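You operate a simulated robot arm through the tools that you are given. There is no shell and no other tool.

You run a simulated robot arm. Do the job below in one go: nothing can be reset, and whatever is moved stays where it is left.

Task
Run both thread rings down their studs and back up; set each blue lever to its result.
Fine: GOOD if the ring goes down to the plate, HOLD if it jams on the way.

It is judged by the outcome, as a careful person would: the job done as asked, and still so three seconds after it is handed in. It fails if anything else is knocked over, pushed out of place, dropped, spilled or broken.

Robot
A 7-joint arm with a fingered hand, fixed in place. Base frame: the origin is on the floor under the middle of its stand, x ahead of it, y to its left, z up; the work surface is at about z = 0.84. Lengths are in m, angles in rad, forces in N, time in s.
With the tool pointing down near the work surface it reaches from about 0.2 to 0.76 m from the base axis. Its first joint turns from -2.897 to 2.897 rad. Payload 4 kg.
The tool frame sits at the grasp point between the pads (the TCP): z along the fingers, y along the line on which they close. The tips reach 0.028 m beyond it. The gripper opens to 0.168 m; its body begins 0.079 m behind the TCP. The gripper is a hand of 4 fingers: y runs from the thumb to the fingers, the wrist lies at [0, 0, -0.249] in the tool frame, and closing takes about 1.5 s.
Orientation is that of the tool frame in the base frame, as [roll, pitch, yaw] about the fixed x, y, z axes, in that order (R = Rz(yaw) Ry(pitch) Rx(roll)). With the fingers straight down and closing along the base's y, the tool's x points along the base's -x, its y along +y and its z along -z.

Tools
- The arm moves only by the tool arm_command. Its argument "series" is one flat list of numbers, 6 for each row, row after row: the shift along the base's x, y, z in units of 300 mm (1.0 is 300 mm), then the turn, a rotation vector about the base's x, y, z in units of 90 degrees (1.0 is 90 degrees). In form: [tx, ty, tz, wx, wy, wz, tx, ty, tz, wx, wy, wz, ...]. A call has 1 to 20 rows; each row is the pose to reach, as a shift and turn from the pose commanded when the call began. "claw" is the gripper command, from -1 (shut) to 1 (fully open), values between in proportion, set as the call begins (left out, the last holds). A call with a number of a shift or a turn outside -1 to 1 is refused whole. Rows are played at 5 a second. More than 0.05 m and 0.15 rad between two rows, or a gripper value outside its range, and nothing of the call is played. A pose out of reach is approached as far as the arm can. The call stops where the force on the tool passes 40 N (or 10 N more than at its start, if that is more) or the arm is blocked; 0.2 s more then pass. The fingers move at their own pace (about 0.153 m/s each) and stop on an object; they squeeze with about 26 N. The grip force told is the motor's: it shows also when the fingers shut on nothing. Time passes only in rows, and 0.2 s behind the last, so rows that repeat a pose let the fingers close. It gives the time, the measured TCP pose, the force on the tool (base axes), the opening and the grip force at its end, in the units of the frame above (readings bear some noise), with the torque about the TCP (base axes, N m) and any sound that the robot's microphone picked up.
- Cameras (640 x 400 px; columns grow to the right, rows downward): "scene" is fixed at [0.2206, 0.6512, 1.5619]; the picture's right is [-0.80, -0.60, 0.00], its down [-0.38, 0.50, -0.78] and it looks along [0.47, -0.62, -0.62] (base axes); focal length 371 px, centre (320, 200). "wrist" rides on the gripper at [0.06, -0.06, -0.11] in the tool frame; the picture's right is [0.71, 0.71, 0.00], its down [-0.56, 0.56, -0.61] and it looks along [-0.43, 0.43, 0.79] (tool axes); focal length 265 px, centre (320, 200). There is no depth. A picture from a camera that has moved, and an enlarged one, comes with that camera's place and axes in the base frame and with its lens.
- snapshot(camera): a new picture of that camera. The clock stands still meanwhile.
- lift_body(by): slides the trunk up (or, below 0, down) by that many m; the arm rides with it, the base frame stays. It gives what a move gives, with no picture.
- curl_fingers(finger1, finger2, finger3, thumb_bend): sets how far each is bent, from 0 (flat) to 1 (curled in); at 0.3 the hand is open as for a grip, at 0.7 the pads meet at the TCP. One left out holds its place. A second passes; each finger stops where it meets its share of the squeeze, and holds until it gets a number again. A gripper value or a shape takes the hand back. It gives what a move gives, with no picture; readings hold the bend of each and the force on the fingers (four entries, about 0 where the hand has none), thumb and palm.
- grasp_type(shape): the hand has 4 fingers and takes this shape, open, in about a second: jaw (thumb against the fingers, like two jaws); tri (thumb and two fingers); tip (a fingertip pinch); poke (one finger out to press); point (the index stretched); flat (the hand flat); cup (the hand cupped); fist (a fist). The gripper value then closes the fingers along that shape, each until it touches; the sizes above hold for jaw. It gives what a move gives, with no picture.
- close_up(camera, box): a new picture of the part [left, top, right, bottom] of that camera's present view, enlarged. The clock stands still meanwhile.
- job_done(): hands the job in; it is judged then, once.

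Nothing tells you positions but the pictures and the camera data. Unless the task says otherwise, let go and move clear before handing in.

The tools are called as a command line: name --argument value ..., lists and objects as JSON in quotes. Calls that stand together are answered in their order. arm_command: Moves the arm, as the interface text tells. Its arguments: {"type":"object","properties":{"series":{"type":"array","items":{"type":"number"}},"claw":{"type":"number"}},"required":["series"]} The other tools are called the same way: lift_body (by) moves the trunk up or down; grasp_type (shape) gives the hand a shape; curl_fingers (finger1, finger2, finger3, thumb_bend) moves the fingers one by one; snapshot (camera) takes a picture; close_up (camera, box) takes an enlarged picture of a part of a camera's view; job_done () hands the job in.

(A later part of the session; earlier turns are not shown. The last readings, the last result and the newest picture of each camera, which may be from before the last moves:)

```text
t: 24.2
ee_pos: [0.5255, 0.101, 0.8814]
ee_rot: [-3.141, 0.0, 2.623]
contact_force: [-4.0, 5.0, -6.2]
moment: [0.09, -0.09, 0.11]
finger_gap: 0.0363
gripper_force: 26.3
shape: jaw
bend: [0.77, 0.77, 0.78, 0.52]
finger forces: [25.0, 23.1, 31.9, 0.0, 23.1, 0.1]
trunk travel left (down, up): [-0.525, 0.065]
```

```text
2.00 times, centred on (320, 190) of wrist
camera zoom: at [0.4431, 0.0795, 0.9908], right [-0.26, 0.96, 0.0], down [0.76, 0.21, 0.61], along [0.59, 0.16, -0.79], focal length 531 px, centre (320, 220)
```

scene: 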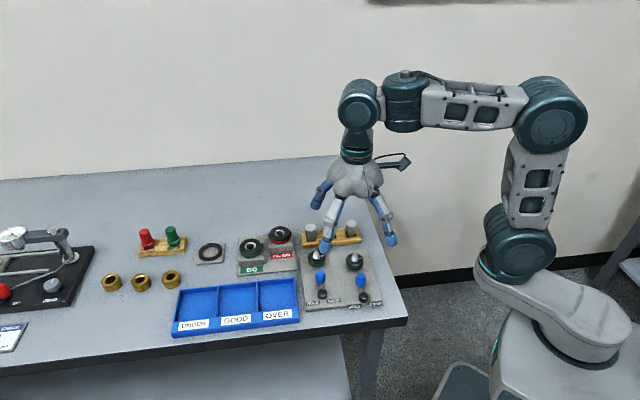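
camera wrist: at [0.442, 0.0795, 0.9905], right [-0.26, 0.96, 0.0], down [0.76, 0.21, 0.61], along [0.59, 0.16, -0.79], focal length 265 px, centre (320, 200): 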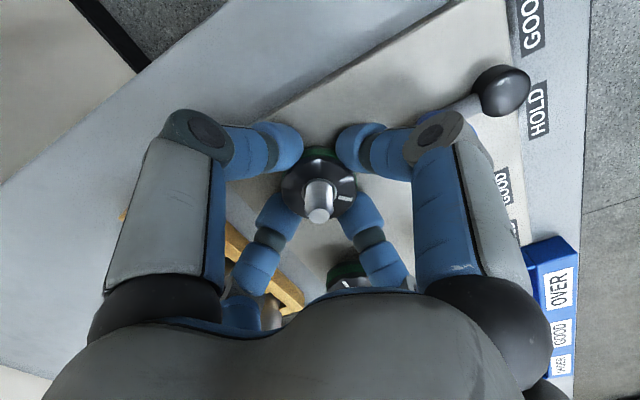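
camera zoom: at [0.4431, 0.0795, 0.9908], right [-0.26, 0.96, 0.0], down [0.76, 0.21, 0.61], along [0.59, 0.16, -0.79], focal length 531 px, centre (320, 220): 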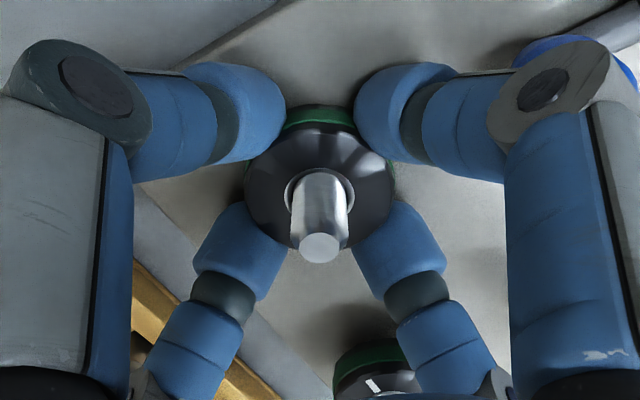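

About 189° turned and about 6 mm down, still free with low torque. Continuing with another release, swing-back and stroke.

arm_command --series '[0, 0, 0, 0, 0, 0, 0, 0, 0.002, 0, 0, 0, 0, 0, 0.003, 0, 0, 0.09, 0, 0, 0.003, 0, 0, 0.18, 0, 0, 0.003, 0, 0, 0.27, 0, 0, 0.003, 0, 0, 0.36, 0, 0, 0.003, 0, 0, 0.45, 0, 0, 0.003, 0, 0, 0.53, 0, 0, 0.003, 0, 0, 0.59, 0, 0, 0.003, 0, 0, 0.59]' --claw -0.45

arm_command --series '[0, 0, 0, 0, 0, 0, 0, 0, 0, 0, 0, 0, 0, 0, 0, 0, 0, 0, 0, 0, -0.0004, 0, 0, -0.08, 0, 0, -0.0008, 0, 0, -0.16, 0, 0, -0.0012, 0, 0, -0.24, 0, 0, -0.0016, 0, 0, -0.32, 0, 0, -0.002, 0, 0, -0.4, 0, 0, -0.0024, 0, 0, -0.48, 0, 0, -0.0027, 0, 0, -0.55, 0, 0, -0.003, 0, 0, -0.59, 0, 0, -0.003, 0, 0, -0.59]' --claw -1

close_up --camera "scene" --box '[335, 245, 375, 270]'

close_up --camera "wrist" --box '[220, 90, 420, 290]'

```text
t: 26.4
ee_pos: [0.5263, 0.1006, 0.8821]
ee_rot: [-3.14, 0.0, -2.732]
contact_force: [-0.1, 0.4, 0.0]
moment: [-0.02, 0.0, 0.01]
finger_gap: 0.0459
gripper_force: 0.1
shape: jaw
bend: [0.78, 0.78, 0.78, 0.48]
finger forces: [0.0, 0.0, 0.0, 0.1, 0.1, 0.0]
trunk travel left (down, up): [-0.525, 0.065]
```

```text
t: 29.0
ee_pos: [0.5264, 0.1018, 0.881]
ee_rot: [3.14, 0.001, 2.625]
contact_force: [0.7, 2.1, -5.8]
moment: [0.06, -0.02, 2.06]
finger_gap: 0.0361
gripper_force: 26.5
shape: jaw
bend: [0.77, 0.77, 0.77, 0.52]
finger forces: [26.4, 27.5, 27.6, 0.0, 26.4, 0.0]
trunk travel left (down, up): [-0.525, 0.065]
```

```text
16.00 times, centred on (355, 258) of scene
camera zoom: at [0.2206, 0.6512, 1.5619], right [-0.8, -0.6, 0.0], down [-0.38, 0.5, -0.78], along [0.47, -0.62, -0.62], focal length 5934 px, centre (-240, -720)
```

zoom: 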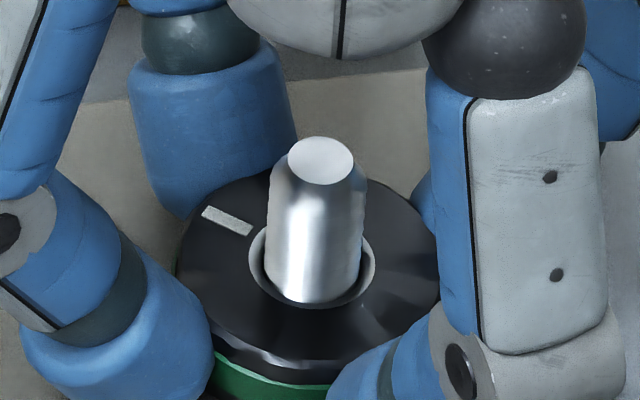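

```text
2.00 times, centred on (320, 190) of wrist
camera zoom: at [0.4432, 0.0793, 0.9912], right [-0.27, 0.96, 0.0], down [0.76, 0.21, 0.61], along [0.59, 0.16, -0.79], focal length 531 px, centre (320, 220)
```

zoom: 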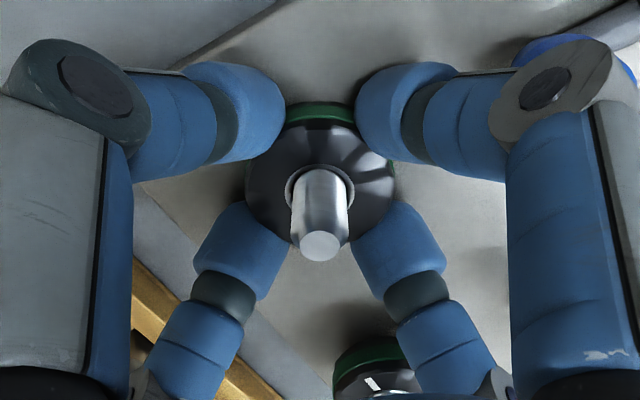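

Torque jumped to about 2 N·m after roughly another 28°, so ring A has stopped. I need to see whether it's on the plate or jammed above it, so I'll release and lift straight up for a look.

arm_command --series '[0, 0, 0, 0, 0, 0, 0, 0, 0, 0, 0, 0, 0, 0, 0.003, 0, 0, 0.08, 0, 0, 0.003, 0, 0, 0.16, 0, 0, 0.003, 0, 0, 0.24, 0, 0, 0.003, 0, 0, 0.32, 0, 0, 0.1, 0, 0, 0.33, 0, 0, 0.23, 0, 0, 0.33, 0, 0, 0.38, 0, 0, 0.33, 0, 0, 0.5, 0, 0, 0.33, 0, 0, 0.5, 0, 0, 0.33]' --claw -0.45

close_up --camera "scene" --box '[335, 245, 375, 270]'

close_up --camera "scene" --box '[300, 235, 400, 300]'

snapshot --camera "wrist"

```text
t: 31.4
ee_pos: [0.5243, 0.0996, 1.0308]
ee_rot: [3.141, 0.0, -3.141]
contact_force: [-0.2, -0.2, 0.0]
moment: [0.01, 0.02, 0.0]
finger_gap: 0.046
gripper_force: 0.1
shape: jaw
bend: [0.78, 0.78, 0.78, 0.47]
finger forces: [0.1, 0.0, 0.1, 0.0, 0.1, 0.0]
trunk travel left (down, up): [-0.525, 0.065]
```

```text
16.00 times, centred on (355, 258) of scene
camera zoom: at [0.2206, 0.6512, 1.5619], right [-0.8, -0.6, 0.0], down [-0.38, 0.5, -0.78], along [0.47, -0.62, -0.62], focal length 5934 px, centre (-240, -720)
```

zoom: 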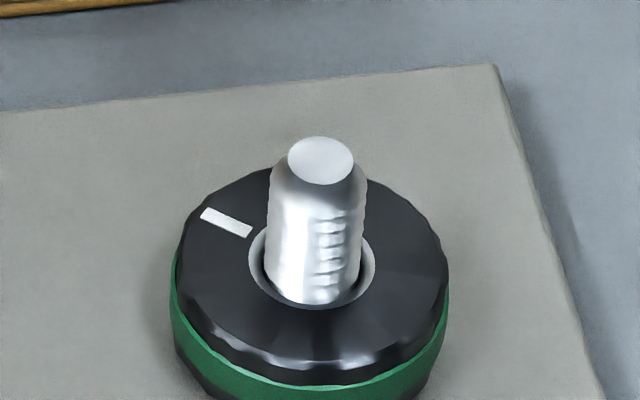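

```text
6.15 times, centred on (350, 268) of scene
camera zoom: at [0.2206, 0.6512, 1.5619], right [-0.8, -0.6, 0.0], down [-0.38, 0.5, -0.78], along [0.47, -0.62, -0.62], focal length 2282 px, centre (135, -215)
```

zoom: 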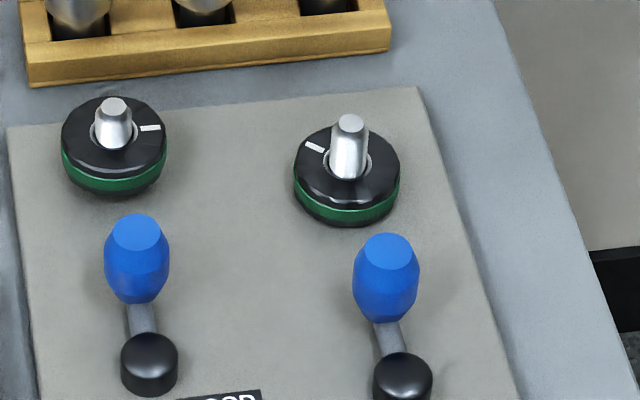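

```text
taken
camera wrist: at [0.4635, 0.0395, 1.1407], right [-0.71, 0.71, 0.0], down [0.56, 0.56, 0.61], along [0.43, 0.43, -0.79], focal length 265 px, centre (320, 200)
```

wrist: 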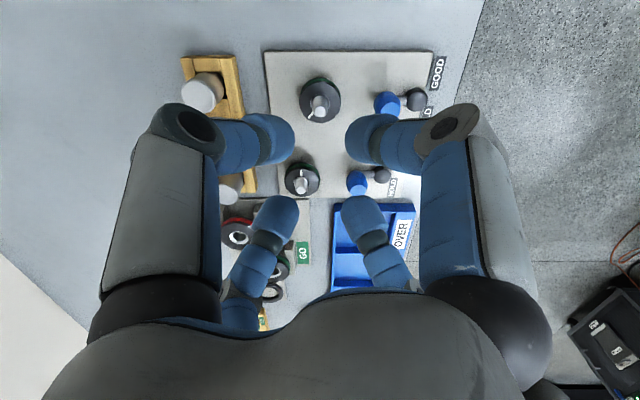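

close_up --camera "scene" --box '[340, 258, 370, 278]'

close_up --camera "scene" --box '[303, 250, 333, 270]'

close_up --camera "wrist" --box '[280, 60, 360, 140]'

```text
16.00 times, centred on (355, 268) of scene
camera zoom: at [0.2206, 0.6512, 1.5619], right [-0.8, -0.6, 0.0], down [-0.38, 0.5, -0.78], along [0.47, -0.62, -0.62], focal length 5934 px, centre (-240, -888)
```

zoom: 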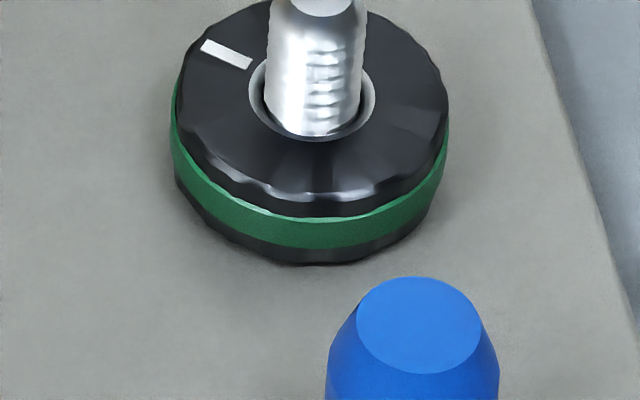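

```text
16.00 times, centred on (318, 260) of scene
camera zoom: at [0.2206, 0.6512, 1.5619], right [-0.8, -0.6, 0.0], down [-0.38, 0.5, -0.78], along [0.47, -0.62, -0.62], focal length 5934 px, centre (352, -760)
```

zoom: 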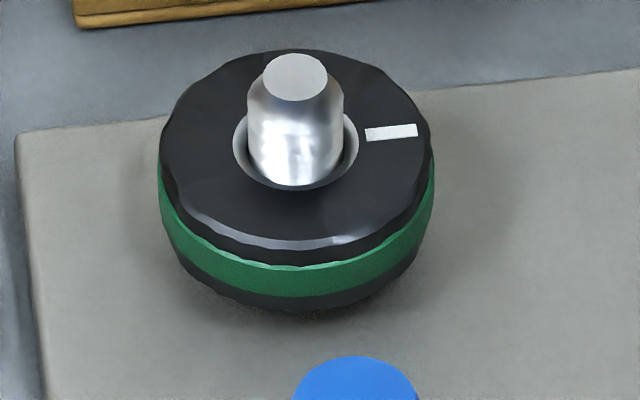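

```text
5.00 times, centred on (320, 100) of wrist
camera zoom: at [0.4635, 0.0395, 1.1407], right [-0.71, 0.71, 0.0], down [0.56, 0.56, 0.61], along [0.43, 0.43, -0.79], focal length 1327 px, centre (320, 700)
```

zoom: 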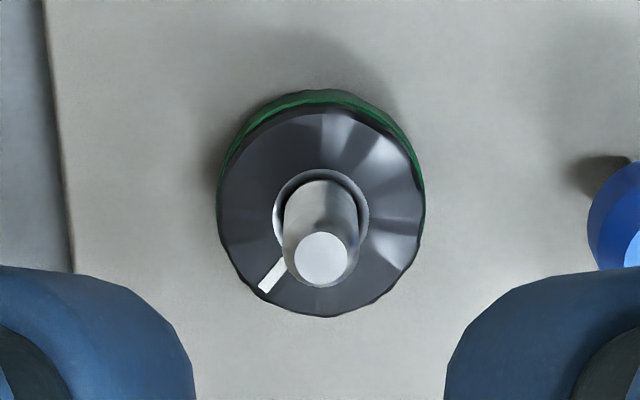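

Ring A seems near the plate, but I want a low side view to be certain. I'll tilt the hand and drop the wrist camera to the empty near-side corner, well clear of everything.

arm_command --series '[-0.04, -0.04, 0, 0.053, -0.053, 0, -0.08, -0.08, 0, 0.106, -0.106, 0, -0.12, -0.12, 0, 0.159, -0.159, 0, -0.16, -0.16, 0, 0.212, -0.212, 0, -0.2, -0.2, 0, 0.265, -0.265, 0, -0.23, -0.23, -0.05, 0.3143, -0.3143, 0, -0.23, -0.23, -0.15, 0.3143, -0.3143, 0, -0.23, -0.23, -0.25, 0.3143, -0.3143, 0, -0.23, -0.23, -0.33, 0.3143, -0.3143, 0, -0.23, -0.23, -0.33, 0.3143, -0.3143, 0]'

snapshot --camera "wrist"

snapshot --camera "scene"

```text
t: 33.6
ee_pos: [0.458, 0.0331, 0.9307]
ee_rot: [2.604, 0.473, 3.009]
contact_force: [-0.4, 0.2, -0.2]
moment: [-0.02, -0.04, 0.0]
finger_gap: 0.0462
gripper_force: 0.0
shape: jaw
bend: [0.78, 0.78, 0.78, 0.47]
finger forces: [0.0, 0.1, 0.1, 0.0, 0.1, 0.0]
trunk travel left (down, up): [-0.525, 0.065]
```

```text
taken
camera wrist: at [0.3608, -0.0634, 0.9593], right [-0.71, 0.71, 0.0], down [0.15, 0.15, 0.98], along [0.69, 0.69, -0.21], focal length 265 px, centre (320, 200)
```

wrist: 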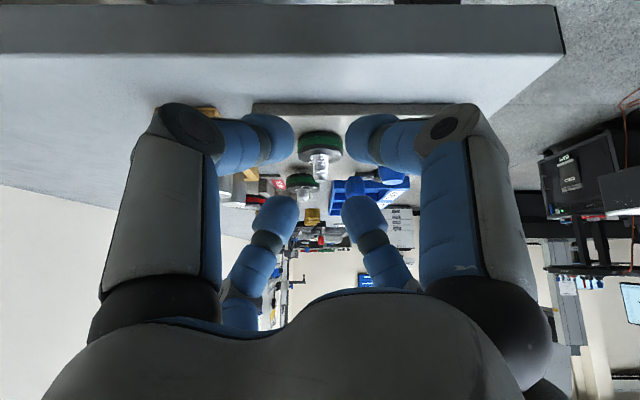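

```text
taken
```

scene: 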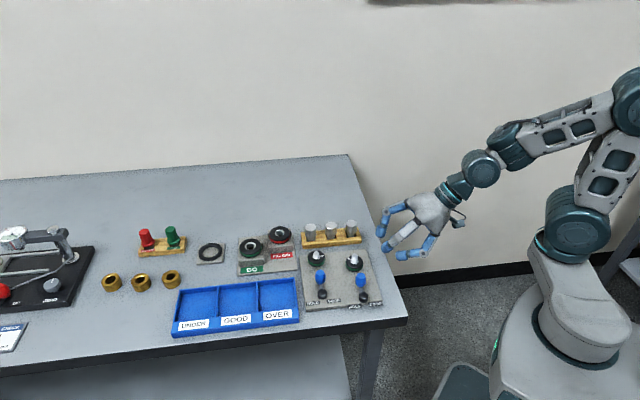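

Excellent low view; the picture is upside down (the plate is at the top). I'll zoom in on ring A's underside.

close_up --camera "wrist" --box '[270, 95, 370, 200]'

close_up --camera "wrist" --box '[290, 110, 350, 150]'

close_up --camera "wrist" --box '[275, 160, 335, 200]'

```text
3.81 times, centred on (320, 148) of wrist
camera zoom: at [0.3608, -0.0634, 0.9593], right [-0.71, 0.71, 0.0], down [0.15, 0.15, 0.98], along [0.69, 0.69, -0.21], focal length 1011 px, centre (320, 400)
```

zoom: 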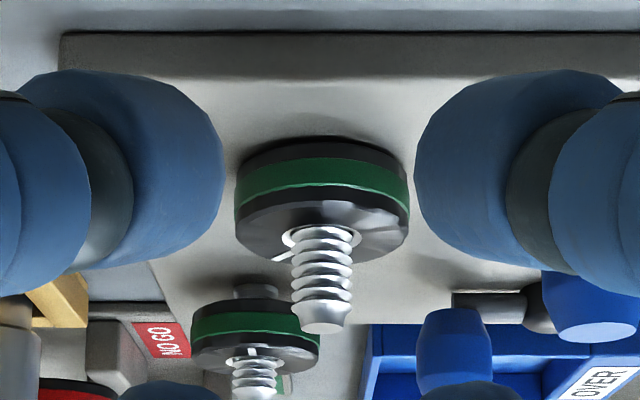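

```text
10.00 times, centred on (320, 130) of wrist
camera zoom: at [0.3608, -0.0634, 0.9593], right [-0.71, 0.71, 0.0], down [0.15, 0.15, 0.98], along [0.69, 0.69, -0.21], focal length 2654 px, centre (320, 900)
```

zoom: 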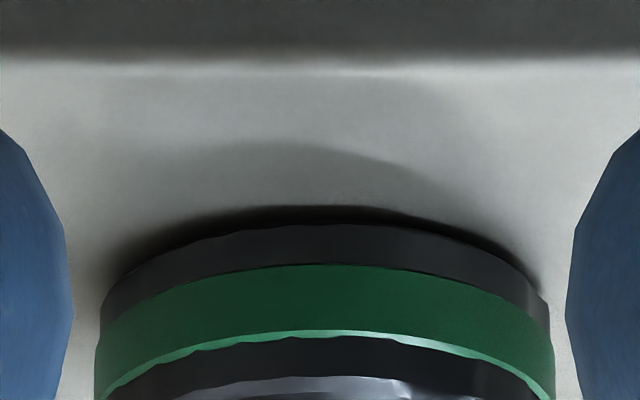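

```text
10.00 times, centred on (305, 180) of wrist
camera zoom: at [0.3608, -0.0634, 0.9593], right [-0.71, 0.71, 0.0], down [0.15, 0.15, 0.98], along [0.69, 0.69, -0.21], focal length 2654 px, centre (470, 400)
```

zoom: 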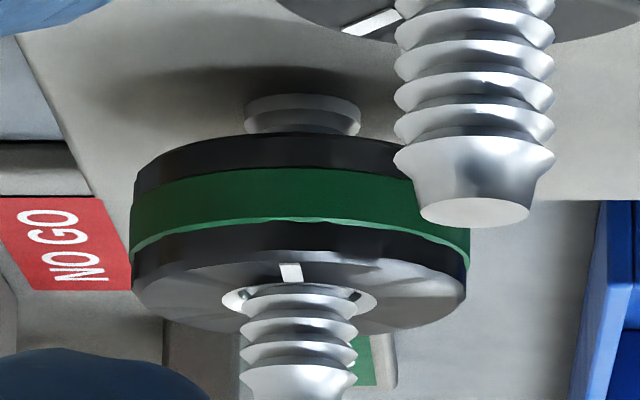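

Ring B's gap and bare stud collar are plainly visible, while ring A's bottom looks at the plate. I'll take one lower-angle view to make sure there's no small gap left under ring A.

arm_command --series '[-0.05, -0.05, 0, 0.033, -0.033, 0, -0.1, -0.1, -0.03, 0.066, -0.066, 0, -0.143, -0.14, -0.06, 0.0974, -0.0974, 0, -0.143, -0.14, -0.087, 0.0974, -0.0974, 0, -0.143, -0.14, -0.087, 0.0974, -0.0974, 0]'

snapshot --camera "wrist"

close_up --camera "wrist" --box '[290, 125, 350, 165]'

```text
t: 34.8
ee_pos: [0.4138, -0.0095, 0.9056]
ee_rot: [2.398, 0.595, 2.904]
contact_force: [-0.3, 0.5, 0.2]
moment: [-0.01, 0.03, -0.02]
finger_gap: 0.0462
gripper_force: 0.0
shape: jaw
bend: [0.78, 0.78, 0.78, 0.47]
finger forces: [0.0, 0.0, 0.0, 0.0, 0.0, 0.0]
trunk travel left (down, up): [-0.525, 0.065]
```

```text
taken
camera wrist: at [0.3153, -0.1071, 0.9045], right [-0.71, 0.71, 0.0], down [0.0, 0.0, 1.0], along [0.71, 0.71, 0.01], focal length 265 px, centre (320, 200)
```

wrist: 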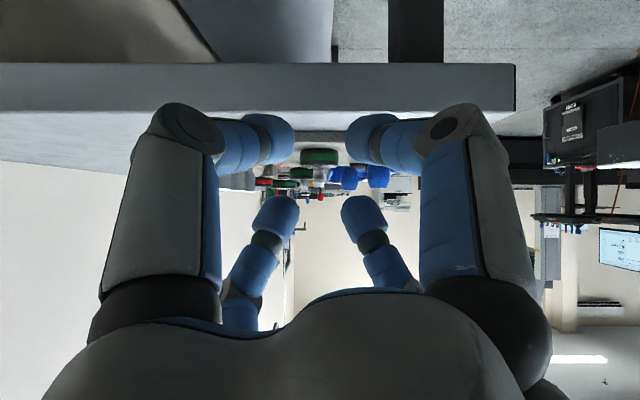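

```text
10.00 times, centred on (320, 145) of wrist
camera zoom: at [0.3153, -0.1071, 0.9045], right [-0.71, 0.71, 0.0], down [0.0, 0.0, 1.0], along [0.71, 0.71, 0.01], focal length 2654 px, centre (320, 750)
```

zoom: 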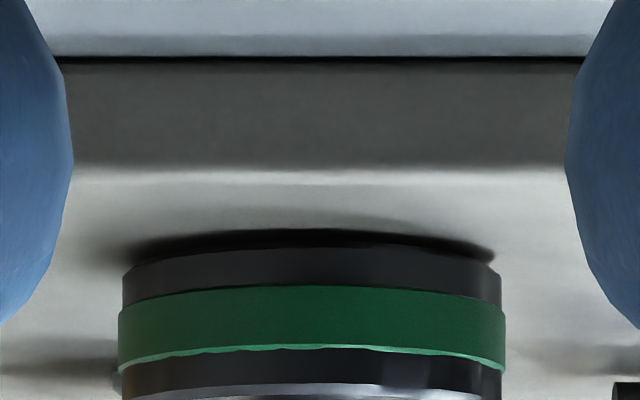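

There's a dark band under ring A that may be a true gap of 2 mm or so; I need an even flatter view. The hand is off the table edge here, so I'll back off slightly and lower the camera close to plate level.

arm_command --series '[-0.05, -0.05, 0, 0, 0, 0, -0.05, -0.05, -0.06, 0, 0, 0, -0.05, -0.05, -0.117, 0, 0, 0, -0.05, -0.05, -0.117, 0, 0, 0]'

snapshot --camera "wrist"

close_up --camera "wrist" --box '[290, 165, 350, 205]'

close_up --camera "wrist" --box '[300, 175, 340, 195]'

```text
t: 35.8
ee_pos: [0.3995, -0.0242, 0.8716]
ee_rot: [2.399, 0.595, 2.905]
contact_force: [0.0, 0.8, -0.7]
moment: [-0.04, -0.03, -0.03]
finger_gap: 0.046
gripper_force: 0.1
shape: jaw
bend: [0.78, 0.78, 0.78, 0.47]
finger forces: [0.0, 0.0, 0.1, 0.0, 0.0, 0.0]
trunk travel left (down, up): [-0.525, 0.065]
```

```text
taken
camera wrist: at [0.3014, -0.1226, 0.8704], right [-0.71, 0.71, 0.0], down [0.0, 0.0, 1.0], along [0.71, 0.71, 0.01], focal length 265 px, centre (320, 200)
```

wrist: 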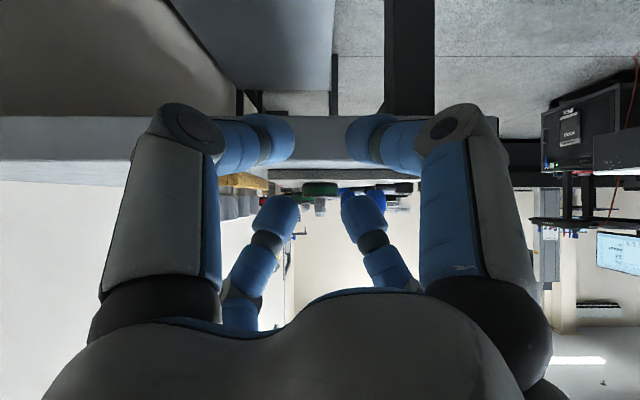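

```text
10.00 times, centred on (320, 185) of wrist
camera zoom: at [0.3014, -0.1226, 0.8704], right [-0.71, 0.71, 0.0], down [0.0, 0.0, 1.0], along [0.71, 0.71, 0.01], focal length 2654 px, centre (320, 350)
```

zoom: 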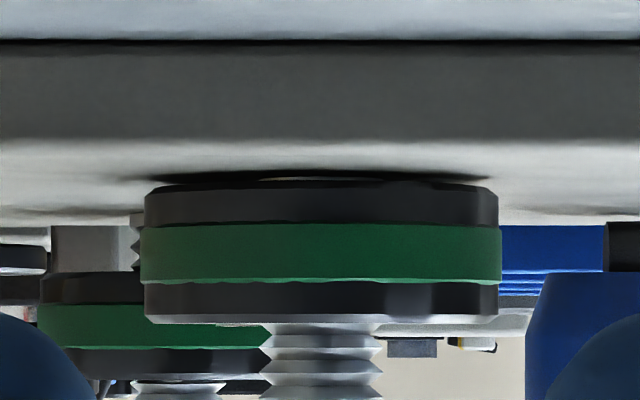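

```text
16.00 times, centred on (320, 185) of wrist
camera zoom: at [0.3014, -0.1226, 0.8704], right [-0.71, 0.71, 0.0], down [0.0, 0.0, 1.0], along [0.71, 0.71, 0.01], focal length 4246 px, centre (320, 440)
```

zoom: 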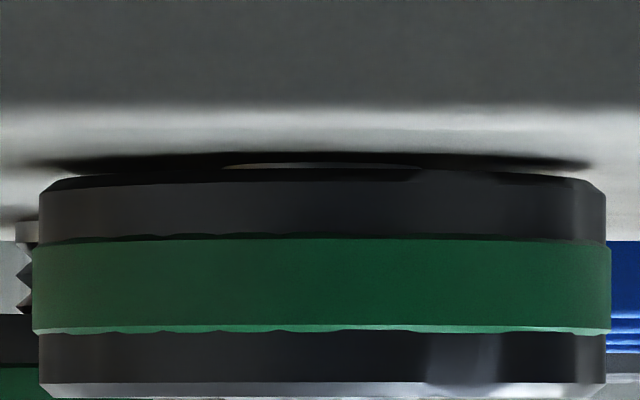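

In this flat view I can see ring A's bottom is just above the plate, with perhaps a 1–2 mm sliver under it. That could be a jam or simply its end of travel, so I'll run ring B down and compare both. Moving back up and over ring B now.

arm_command --series '[0, 0, 0.12, 0, 0, 0, 0, 0, 0.25, 0, 0, 0, 0.05, 0.04, 0.38, -0.03, 0.03, 0, 0.14, 0.12, 0.428, -0.09, 0.09, 0, 0.23, 0.2, 0.428, -0.15, 0.15, 0, 0.32, 0.28, 0.428, -0.21, 0.21, 0, 0.41, 0.36, 0.428, -0.27, 0.27, 0, 0.5, 0.44, 0.428, -0.33, 0.33, 0, 0.59, 0.52, 0.428, -0.38, 0.38, 0, 0.685, 0.581, 0.428, -0.4117, 0.4117, 0, 0.685, 0.581, 0.428, -0.4117, 0.4117, 0]'

snapshot --camera "wrist"

close_up --camera "wrist" --box '[270, 60, 370, 160]'

close_up --camera "scene" --box '[270, 180, 400, 310]'

```text
t: 38.2
ee_pos: [0.6068, 0.151, 1.0003]
ee_rot: [-3.141, -0.002, 3.138]
contact_force: [-0.2, 0.3, -0.2]
moment: [0.01, 0.0, -0.01]
finger_gap: 0.046
gripper_force: 0.0
shape: jaw
bend: [0.78, 0.78, 0.78, 0.47]
finger forces: [0.1, 0.0, 0.1, 0.0, 0.0, 0.1]
trunk travel left (down, up): [-0.525, 0.065]
```

```text
taken
camera wrist: at [0.5468, 0.0923, 1.1092], right [-0.71, 0.71, 0.0], down [0.56, 0.56, 0.61], along [0.43, 0.43, -0.79], focal length 265 px, centre (320, 200)
```

wrist: 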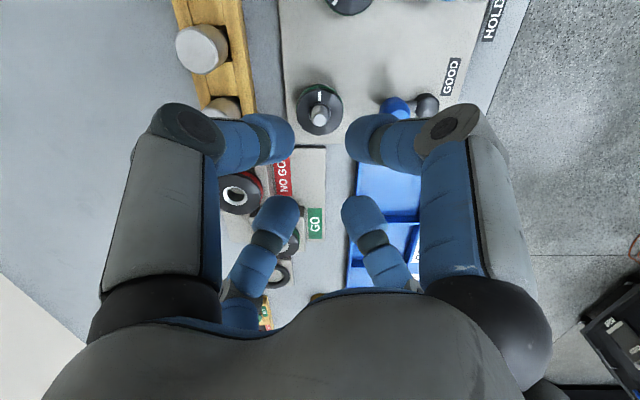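

```text
4.00 times, centred on (320, 110) of wrist
camera zoom: at [0.5468, 0.0923, 1.1092], right [-0.71, 0.71, 0.0], down [0.56, 0.56, 0.61], along [0.43, 0.43, -0.79], focal length 1062 px, centre (320, 560)
```

zoom: 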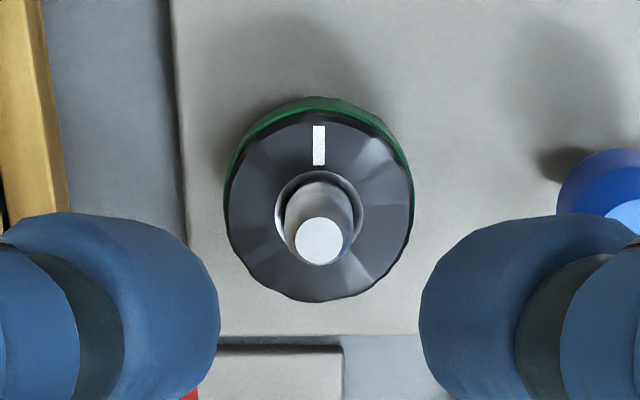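

```text
3.08 times, centred on (335, 245) of scene
camera zoom: at [0.2206, 0.6512, 1.5619], right [-0.8, -0.6, 0.0], down [-0.38, 0.5, -0.78], along [0.47, -0.62, -0.62], focal length 1141 px, centre (274, 62)
```

zoom: 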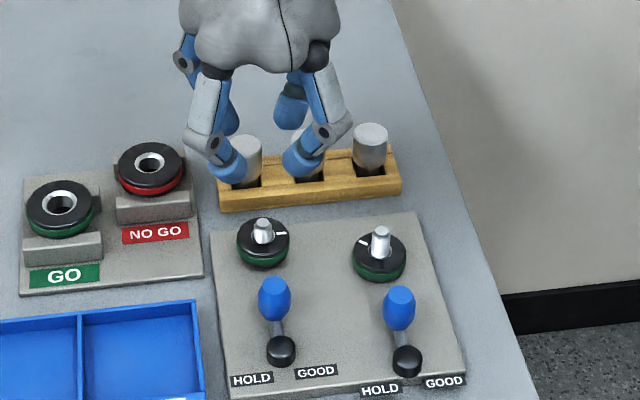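

Ring B's axis is at about (0.606, 0.1514) and the hand is centred on it. I'll turn the hand to the start-of-stroke yaw and lower around ring B.

arm_command --series '[-0.001, 0, -0.05, 0, 0, 0.087, -0.0027, 0, -0.1, 0, 0, 0.174, -0.0027, 0, -0.16, 0, 0, 0.26, -0.0027, 0, -0.23, 0, 0, 0.26, -0.0027, 0, -0.29, 0, 0, 0.26, -0.0027, 0, -0.34, 0, 0, 0.26, -0.0027, 0, -0.383, 0, 0, 0.26, -0.0027, 0, -0.383, 0, 0, 0.26]' --claw -0.38

snapshot --camera "wrist"

close_up --camera "scene" --box '[285, 220, 365, 290]'

```text
t: 40.0
ee_pos: [0.6034, 0.1501, 0.8821]
ee_rot: [3.14, 0.0, -2.733]
contact_force: [0.1, 0.0, 0.0]
moment: [0.03, 0.01, 0.01]
finger_gap: 0.0517
gripper_force: 0.1
shape: jaw
bend: [0.78, 0.78, 0.78, 0.45]
finger forces: [0.0, 0.0, 0.1, 0.0, 0.1, 0.0]
trunk travel left (down, up): [-0.525, 0.065]
```

```text
taken
camera wrist: at [0.5715, 0.0708, 0.9926], right [-0.93, 0.37, 0.0], down [0.29, 0.73, 0.61], along [0.23, 0.57, -0.79], focal length 265 px, centre (320, 200)
```

wrist: 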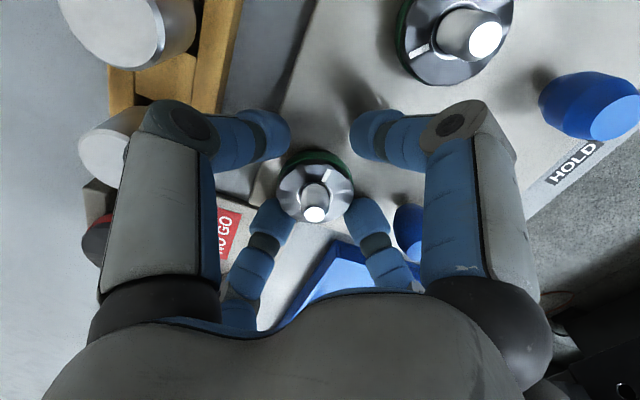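

```text
5.71 times, centred on (325, 255) of scene
camera zoom: at [0.2206, 0.6512, 1.5619], right [-0.8, -0.6, 0.0], down [-0.38, 0.5, -0.78], along [0.47, -0.62, -0.62], focal length 2119 px, centre (291, -114)
```

zoom: 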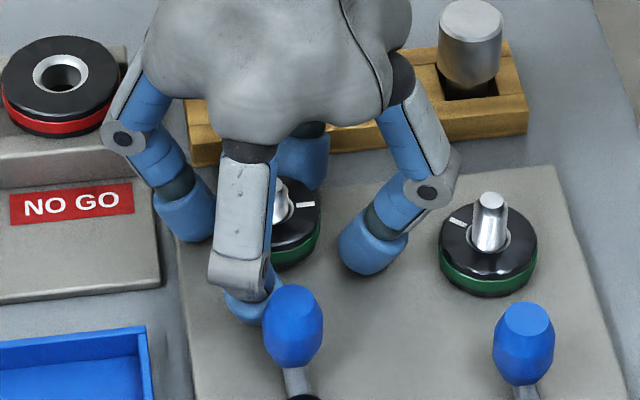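

The ring appears about 2.5 mm off the hand's centre, so I'll correct by +2.5 mm in x before closing and check.

arm_command --series '[0.004, -0.001, 0.002, 0, 0, 0, 0.008, -0.002, 0.003, 0, 0, 0, 0.008, -0.002, 0.003, 0, 0, 0]'

snapshot --camera "wrist"

close_up --camera "wrist" --box '[240, 110, 400, 270]'

```text
t: 40.8
ee_pos: [0.606, 0.1488, 0.8844]
ee_rot: [3.141, 0.001, -2.733]
contact_force: [0.5, 0.5, 0.6]
moment: [-0.01, 0.01, -0.01]
finger_gap: 0.0516
gripper_force: 0.1
shape: jaw
bend: [0.78, 0.78, 0.78, 0.45]
finger forces: [0.0, 0.0, 0.1, 0.0, 0.1, 0.0]
trunk travel left (down, up): [-0.525, 0.065]
```

```text
taken
camera wrist: at [0.5741, 0.0708, 0.994], right [-0.93, 0.37, 0.0], down [0.29, 0.73, 0.61], along [0.23, 0.57, -0.79], focal length 265 px, centre (320, 200)
```

wrist: 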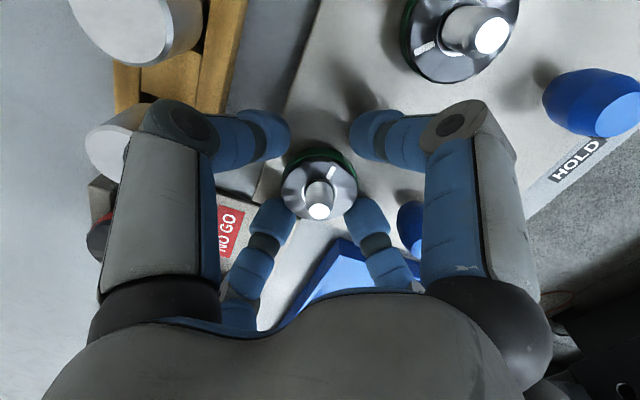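

```text
2.50 times, centred on (320, 190) of wrist
camera zoom: at [0.5741, 0.0708, 0.994], right [-0.93, 0.37, 0.0], down [0.29, 0.73, 0.61], along [0.23, 0.57, -0.79], focal length 664 px, centre (320, 225)
```

zoom: 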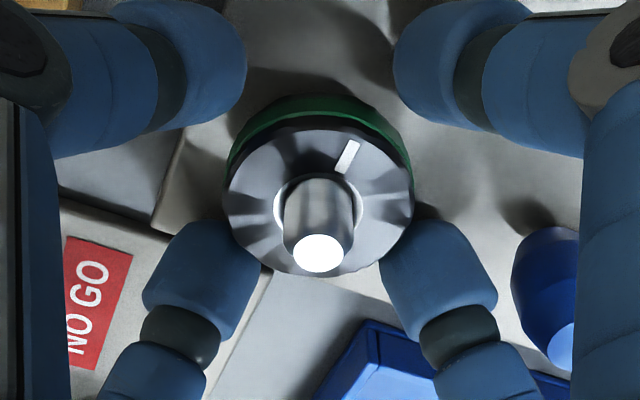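

Centred now. Closing on ring B and turning clockwise 53° while following it down.

arm_command --series '[0, 0, 0, 0, 0, 0, 0, 0, 0, 0, 0, 0, 0, 0, 0, 0, 0, 0, 0, 0, -0.0007, 0, 0, -0.08, 0, 0, -0.0014, 0, 0, -0.16, 0, 0, -0.0021, 0, 0, -0.24, 0, 0, -0.0028, 0, 0, -0.32, 0, 0, -0.0035, 0, 0, -0.4, 0, 0, -0.0042, 0, 0, -0.48, 0, 0, -0.0048, 0, 0, -0.55, 0, 0, -0.0053, 0, 0, -0.59, 0, 0, -0.0053, 0, 0, -0.59]' --claw -1

close_up --camera "scene" --box '[300, 245, 340, 270]'

snapshot --camera "wrist"

```text
t: 43.4
ee_pos: [0.6055, 0.1515, 0.883]
ee_rot: [-3.139, -0.002, 2.625]
contact_force: [-9.1, 9.5, -16.8]
moment: [0.27, 0.22, 0.07]
finger_gap: 0.035
gripper_force: 25.6
shape: jaw
bend: [0.77, 0.77, 0.78, 0.53]
finger forces: [25.6, 23.0, 21.3, 0.0, 22.7, 0.0]
trunk travel left (down, up): [-0.525, 0.065]
```

```text
16.00 times, centred on (320, 258) of scene
camera zoom: at [0.2206, 0.6512, 1.5619], right [-0.8, -0.6, 0.0], down [-0.38, 0.5, -0.78], along [0.47, -0.62, -0.62], focal length 5934 px, centre (320, -720)
```

zoom: 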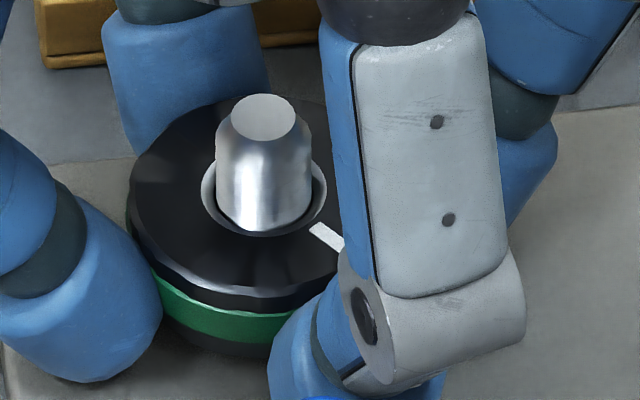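

```text
taken
camera wrist: at [0.5231, 0.1285, 0.9929], right [-0.27, 0.96, 0.0], down [0.76, 0.21, 0.61], along [0.59, 0.16, -0.79], focal length 265 px, centre (320, 200)
```

wrist: 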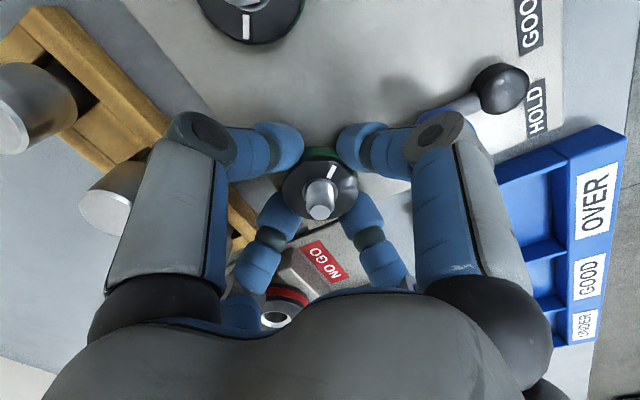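

Ring B turns freely so far. Next release, swing back and stroke.

arm_command --series '[0, 0, 0, 0, 0, 0, 0, 0, 0.002, 0, 0, 0, 0, 0, 0.002, 0, 0, 0.09, 0, 0, 0.002, 0, 0, 0.18, 0, 0, 0.002, 0, 0, 0.27, 0, 0, 0.002, 0, 0, 0.36, 0, 0, 0.002, 0, 0, 0.45, 0, 0, 0.002, 0, 0, 0.53, 0, 0, 0.002, 0, 0, 0.59, 0, 0, 0.002, 0, 0, 0.59]' --claw -0.45

arm_command --series '[0, 0, 0, 0, 0, 0, 0, 0, 0, 0, 0, 0, 0, 0, 0, 0, 0, 0, 0, 0, -0.0006, 0, 0, -0.08, 0, 0, -0.0012, 0, 0, -0.16, 0, 0, -0.0018, 0, 0, -0.24, 0, 0, -0.0024, 0, 0, -0.32, 0, 0, -0.003, 0, 0, -0.4, 0, 0, -0.0034, 0, 0, -0.48, 0, 0, -0.0037, 0, 0, -0.55, 0, 0, -0.004, 0, 0, -0.59, 0, 0, -0.004, 0, 0, -0.59]' --claw -1

close_up --camera "scene" --box '[300, 245, 340, 270]'

snapshot --camera "wrist"

```text
t: 45.6
ee_pos: [0.6048, 0.1486, 0.8849]
ee_rot: [-3.141, 0.0, -2.732]
contact_force: [-0.8, 0.3, 0.3]
moment: [0.02, -0.02, -0.02]
finger_gap: 0.046
gripper_force: 0.1
shape: jaw
bend: [0.78, 0.78, 0.78, 0.47]
finger forces: [0.0, 0.1, 0.0, 0.0, 0.0, 0.0]
trunk travel left (down, up): [-0.525, 0.065]
```

```text
t: 48.2
ee_pos: [0.6035, 0.1504, 0.8834]
ee_rot: [-3.139, -0.001, 2.626]
contact_force: [-15.9, 2.0, -4.3]
moment: [0.03, 0.28, 1.79]
finger_gap: 0.0346
gripper_force: 26.0
shape: jaw
bend: [0.77, 0.78, 0.78, 0.54]
finger forces: [28.2, 31.4, 24.1, 0.0, 20.5, 0.0]
trunk travel left (down, up): [-0.525, 0.065]
```

```text
16.00 times, centred on (320, 258) of scene
camera zoom: at [0.2206, 0.6512, 1.5619], right [-0.8, -0.6, 0.0], down [-0.38, 0.5, -0.78], along [0.47, -0.62, -0.62], focal length 5934 px, centre (320, -720)
```

zoom: 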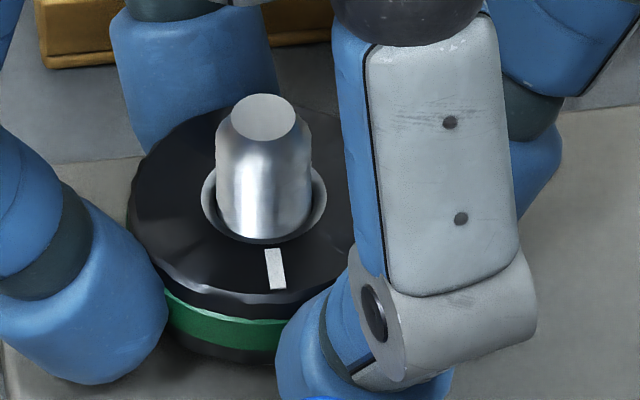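

```text
taken
camera wrist: at [0.5213, 0.1278, 0.9935], right [-0.27, 0.96, 0.0], down [0.76, 0.21, 0.61], along [0.59, 0.16, -0.79], focal length 265 px, centre (320, 200)
```

wrist: 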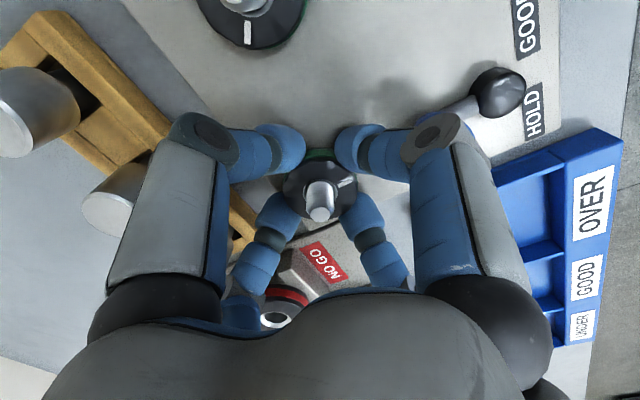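

Ring B hit a hard stop after only about 95° with several millimetres still to go, well short of where ring A stopped. I'll retry once more to confirm it's really jammed and not a grip issue.

arm_command --series '[0, 0, 0, 0, 0, 0, 0, 0, 0.001, 0, 0, 0, 0, 0, 0.001, 0, 0, 0.09, 0, 0, 0.001, 0, 0, 0.18, 0, 0, 0.001, 0, 0, 0.27, 0, 0, 0.001, 0, 0, 0.36, 0, 0, 0.001, 0, 0, 0.45, 0, 0, 0.001, 0, 0, 0.53, 0, 0, 0.001, 0, 0, 0.59, 0, 0, 0.001, 0, 0, 0.59]' --claw -0.45

close_up --camera "wrist" --box '[240, 110, 400, 270]'

arm_command --series '[0, 0, 0, 0, 0, 0, 0, 0, 0, 0, 0, 0, 0, 0, 0, 0, 0, 0, 0, 0, 0, 0, 0, -0.08, 0, 0, 0, 0, 0, -0.16, 0, 0, -0.001, 0, 0, -0.24, 0, 0, -0.001, 0, 0, -0.32, 0, 0, -0.001, 0, 0, -0.32]' --claw -1

close_up --camera "scene" --box '[300, 245, 340, 270]'

close_up --camera "wrist" --box '[240, 110, 400, 270]'

```text
t: 50.4
ee_pos: [0.6055, 0.1488, 0.8823]
ee_rot: [-3.141, 0.0, -2.731]
contact_force: [-0.2, 0.4, 0.2]
moment: [0.0, -0.02, 0.01]
finger_gap: 0.0462
gripper_force: 0.1
shape: jaw
bend: [0.78, 0.78, 0.78, 0.48]
finger forces: [0.1, 0.1, 0.0, 0.0, 0.0, 0.0]
trunk travel left (down, up): [-0.525, 0.065]
```

```text
2.50 times, centred on (320, 190) of wrist
camera zoom: at [0.5739, 0.0698, 0.993], right [-0.93, 0.37, 0.0], down [0.29, 0.73, 0.61], along [0.23, 0.57, -0.79], focal length 664 px, centre (320, 225)
```

zoom: 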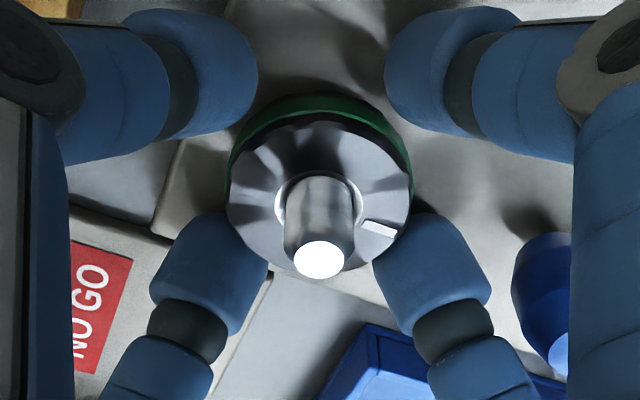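

```text
t: 52.2
ee_pos: [0.6061, 0.1487, 0.8838]
ee_rot: [3.141, -0.001, 3.048]
contact_force: [-10.2, -1.7, -6.0]
moment: [-0.01, 0.31, 1.75]
finger_gap: 0.0346
gripper_force: 26.1
shape: jaw
bend: [0.77, 0.78, 0.78, 0.54]
finger forces: [29.4, 29.9, 21.6, 0.1, 23.6, 0.1]
trunk travel left (down, up): [-0.525, 0.065]
```

```text
16.00 times, centred on (320, 258) of scene
camera zoom: at [0.2206, 0.6512, 1.5619], right [-0.8, -0.6, 0.0], down [-0.38, 0.5, -0.78], along [0.47, -0.62, -0.62], focal length 5934 px, centre (320, -720)
```

zoom: 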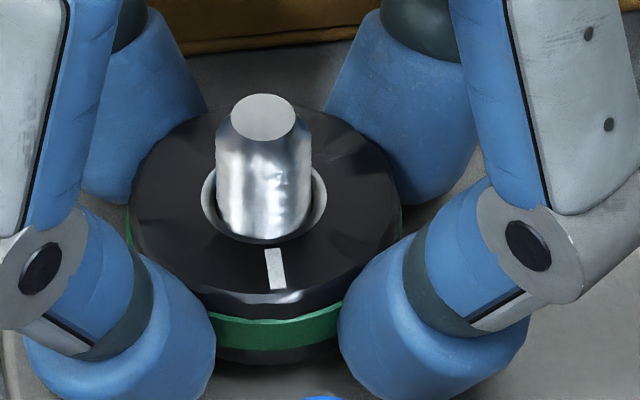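

```text
2.50 times, centred on (320, 190) of wrist
camera zoom: at [0.5397, 0.0948, 0.9936], right [-0.64, 0.77, 0.0], down [0.61, 0.5, 0.61], along [0.47, 0.39, -0.79], focal length 664 px, centre (320, 225)
```

zoom: 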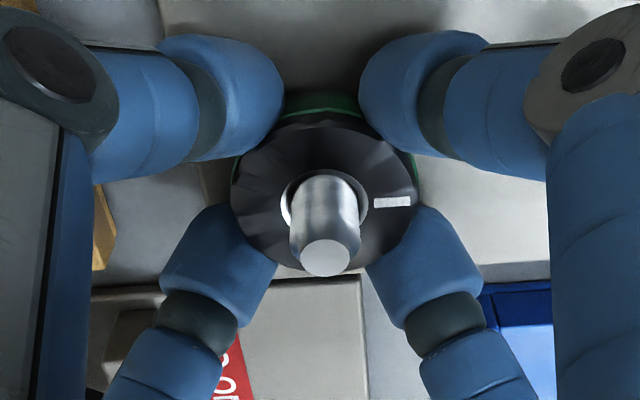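

The mark didn't move at about 1.8 N·m, so ring B is truly jammed mid-way: HOLD for B. Now I'll run ring B back up counter-clockwise, starting with the part-stroke from this grip.

arm_command --series '[0, 0, 0.0008, 0, 0, 0.08, 0, 0, 0.0016, 0, 0, 0.16, 0, 0, 0.0024, 0, 0, 0.24, 0, 0, 0.0033, 0, 0, 0.32, 0, 0, 0.0033, 0, 0, 0.32]'

close_up --camera "wrist" --box '[240, 110, 400, 270]'

```text
t: 53.4
ee_pos: [0.6059, 0.1487, 0.8845]
ee_rot: [-3.141, 0.002, -2.734]
contact_force: [-4.5, 1.0, -0.6]
moment: [0.0, 0.2, -0.01]
finger_gap: 0.0346
gripper_force: 26.4
shape: jaw
bend: [0.77, 0.78, 0.78, 0.54]
finger forces: [27.7, 28.0, 23.9, 0.1, 22.2, 0.0]
trunk travel left (down, up): [-0.525, 0.065]
```

```text
2.50 times, centred on (320, 190) of wrist
camera zoom: at [0.5747, 0.0695, 0.9939], right [-0.93, 0.37, 0.0], down [0.29, 0.73, 0.62], along [0.23, 0.57, -0.79], focal length 664 px, centre (320, 225)
```

zoom: 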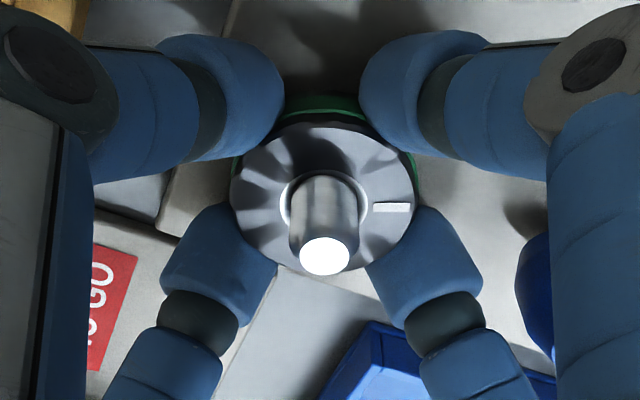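

Ring B follows back up freely. I'll release, rotate the hand clockwise to the other end, regrip and turn it up by another 53°.

arm_command --series '[0, 0, 0, 0, 0, 0, 0, 0, 0, 0, 0, 0, 0, 0, 0, 0, 0, -0.09, 0, 0, 0, 0, 0, -0.18, 0, 0, 0, 0, 0, -0.27, 0, 0, 0, 0, 0, -0.36, 0, 0, 0, 0, 0, -0.45, 0, 0, 0, 0, 0, -0.53, 0, 0, 0, 0, 0, -0.59, 0, 0, 0, 0, 0, -0.59]' --claw -0.45

arm_command --series '[0, 0, 0, 0, 0, 0, 0, 0, 0, 0, 0, 0, 0, 0, 0, 0, 0, 0, 0, 0, 0.0008, 0, 0, 0.08, 0, 0, 0.0016, 0, 0, 0.16, 0, 0, 0.0024, 0, 0, 0.24, 0, 0, 0.0032, 0, 0, 0.32, 0, 0, 0.004, 0, 0, 0.4, 0, 0, 0.0048, 0, 0, 0.48, 0, 0, 0.0055, 0, 0, 0.55, 0, 0, 0.006, 0, 0, 0.59, 0, 0, 0.006, 0, 0, 0.59]' --claw -1

close_up --camera "wrist" --box '[240, 110, 400, 270]'

```text
t: 55.6
ee_pos: [0.6063, 0.1484, 0.8843]
ee_rot: [3.141, 0.0, 2.622]
contact_force: [0.7, 0.7, -0.5]
moment: [-0.01, 0.01, 0.0]
finger_gap: 0.0463
gripper_force: 0.0
shape: jaw
bend: [0.78, 0.78, 0.78, 0.48]
finger forces: [0.0, 0.3, 0.0, 0.0, 0.0, 0.0]
trunk travel left (down, up): [-0.525, 0.065]
```

```text
t: 58.2
ee_pos: [0.6069, 0.1494, 0.8862]
ee_rot: [3.141, 0.002, -2.734]
contact_force: [16.1, -2.1, -8.0]
moment: [-0.03, -0.38, -0.03]
finger_gap: 0.0339
gripper_force: 26.6
shape: jaw
bend: [0.77, 0.78, 0.77, 0.54]
finger forces: [22.5, 22.7, 27.9, 0.0, 24.7, 0.0]
trunk travel left (down, up): [-0.525, 0.065]
```

```text
2.50 times, centred on (320, 190) of wrist
camera zoom: at [0.5758, 0.0694, 0.9956], right [-0.93, 0.37, 0.0], down [0.29, 0.73, 0.62], along [0.23, 0.57, -0.79], focal length 664 px, centre (320, 225)
```

zoom: 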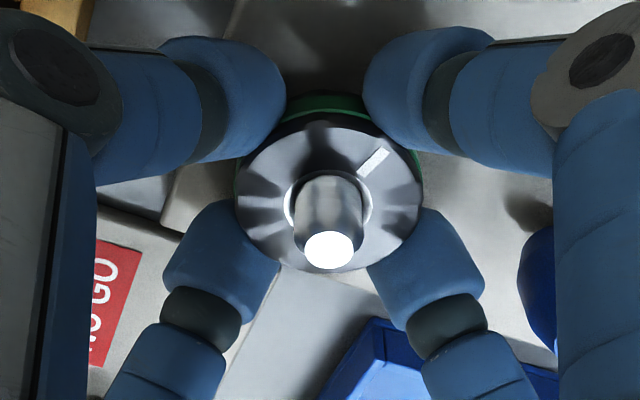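

Ring B's mark is now about 16° short of its starting place. One last short stroke will bring it back to the top.

arm_command --series '[0, 0, 0, 0, 0, 0, 0, 0, 0, 0, 0, 0, 0, 0, 0, 0, 0, -0.09, 0, 0, 0, 0, 0, -0.18, 0, 0, 0, 0, 0, -0.26, 0, 0, 0, 0, 0, -0.26]' --claw -0.45

arm_command --series '[0, 0, 0, 0, 0, 0, 0, 0, 0, 0, 0, 0, 0, 0, 0, 0, 0, 0, 0, 0, 0.0006, 0, 0, 0.06, 0, 0, 0.0012, 0, 0, 0.12, 0, 0, 0.0018, 0, 0, 0.176, 0, 0, 0.0018, 0, 0, 0.176]' --claw -1

close_up --camera "wrist" --box '[240, 110, 400, 270]'

close_up --camera "scene" --box '[300, 245, 340, 270]'

```text
t: 59.6
ee_pos: [0.6044, 0.1476, 0.8867]
ee_rot: [3.141, 0.0, 3.14]
contact_force: [0.4, 0.2, -0.2]
moment: [-0.02, 0.0, 0.0]
finger_gap: 0.0463
gripper_force: 0.0
shape: jaw
bend: [0.78, 0.78, 0.78, 0.48]
finger forces: [0.1, 0.2, 0.1, 0.1, 0.0, 0.0]
trunk travel left (down, up): [-0.525, 0.065]
```

```text
t: 61.2
ee_pos: [0.6075, 0.1476, 0.8866]
ee_rot: [3.141, 0.002, -2.871]
contact_force: [6.0, -2.2, -2.5]
moment: [0.01, -0.06, -1.67]
finger_gap: 0.0337
gripper_force: 26.2
shape: jaw
bend: [0.77, 0.78, 0.77, 0.55]
finger forces: [23.6, 27.5, 30.0, 0.0, 20.9, 0.0]
trunk travel left (down, up): [-0.525, 0.065]
```

```text
2.50 times, centred on (320, 190) of wrist
camera zoom: at [0.5642, 0.073, 0.9964], right [-0.87, 0.49, 0.0], down [0.39, 0.69, 0.62], along [0.3, 0.54, -0.79], focal length 664 px, centre (320, 225)
```

zoom: 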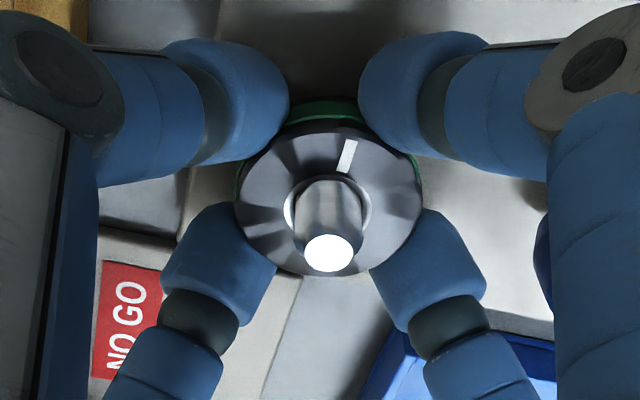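

```text
16.00 times, centred on (320, 258) of scene
camera zoom: at [0.2206, 0.6512, 1.5619], right [-0.8, -0.6, 0.0], down [-0.38, 0.5, -0.78], along [0.47, -0.62, -0.62], focal length 5934 px, centre (320, -720)
```

zoom: 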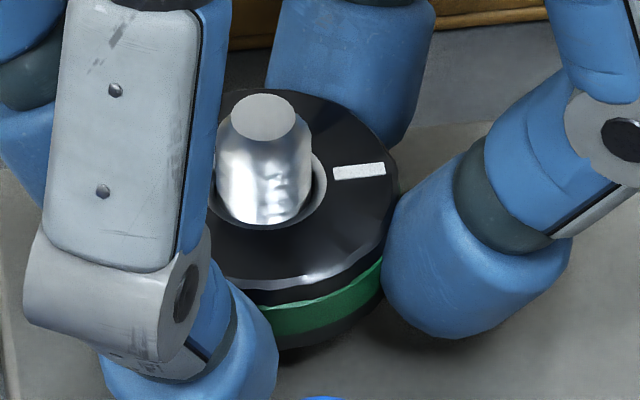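

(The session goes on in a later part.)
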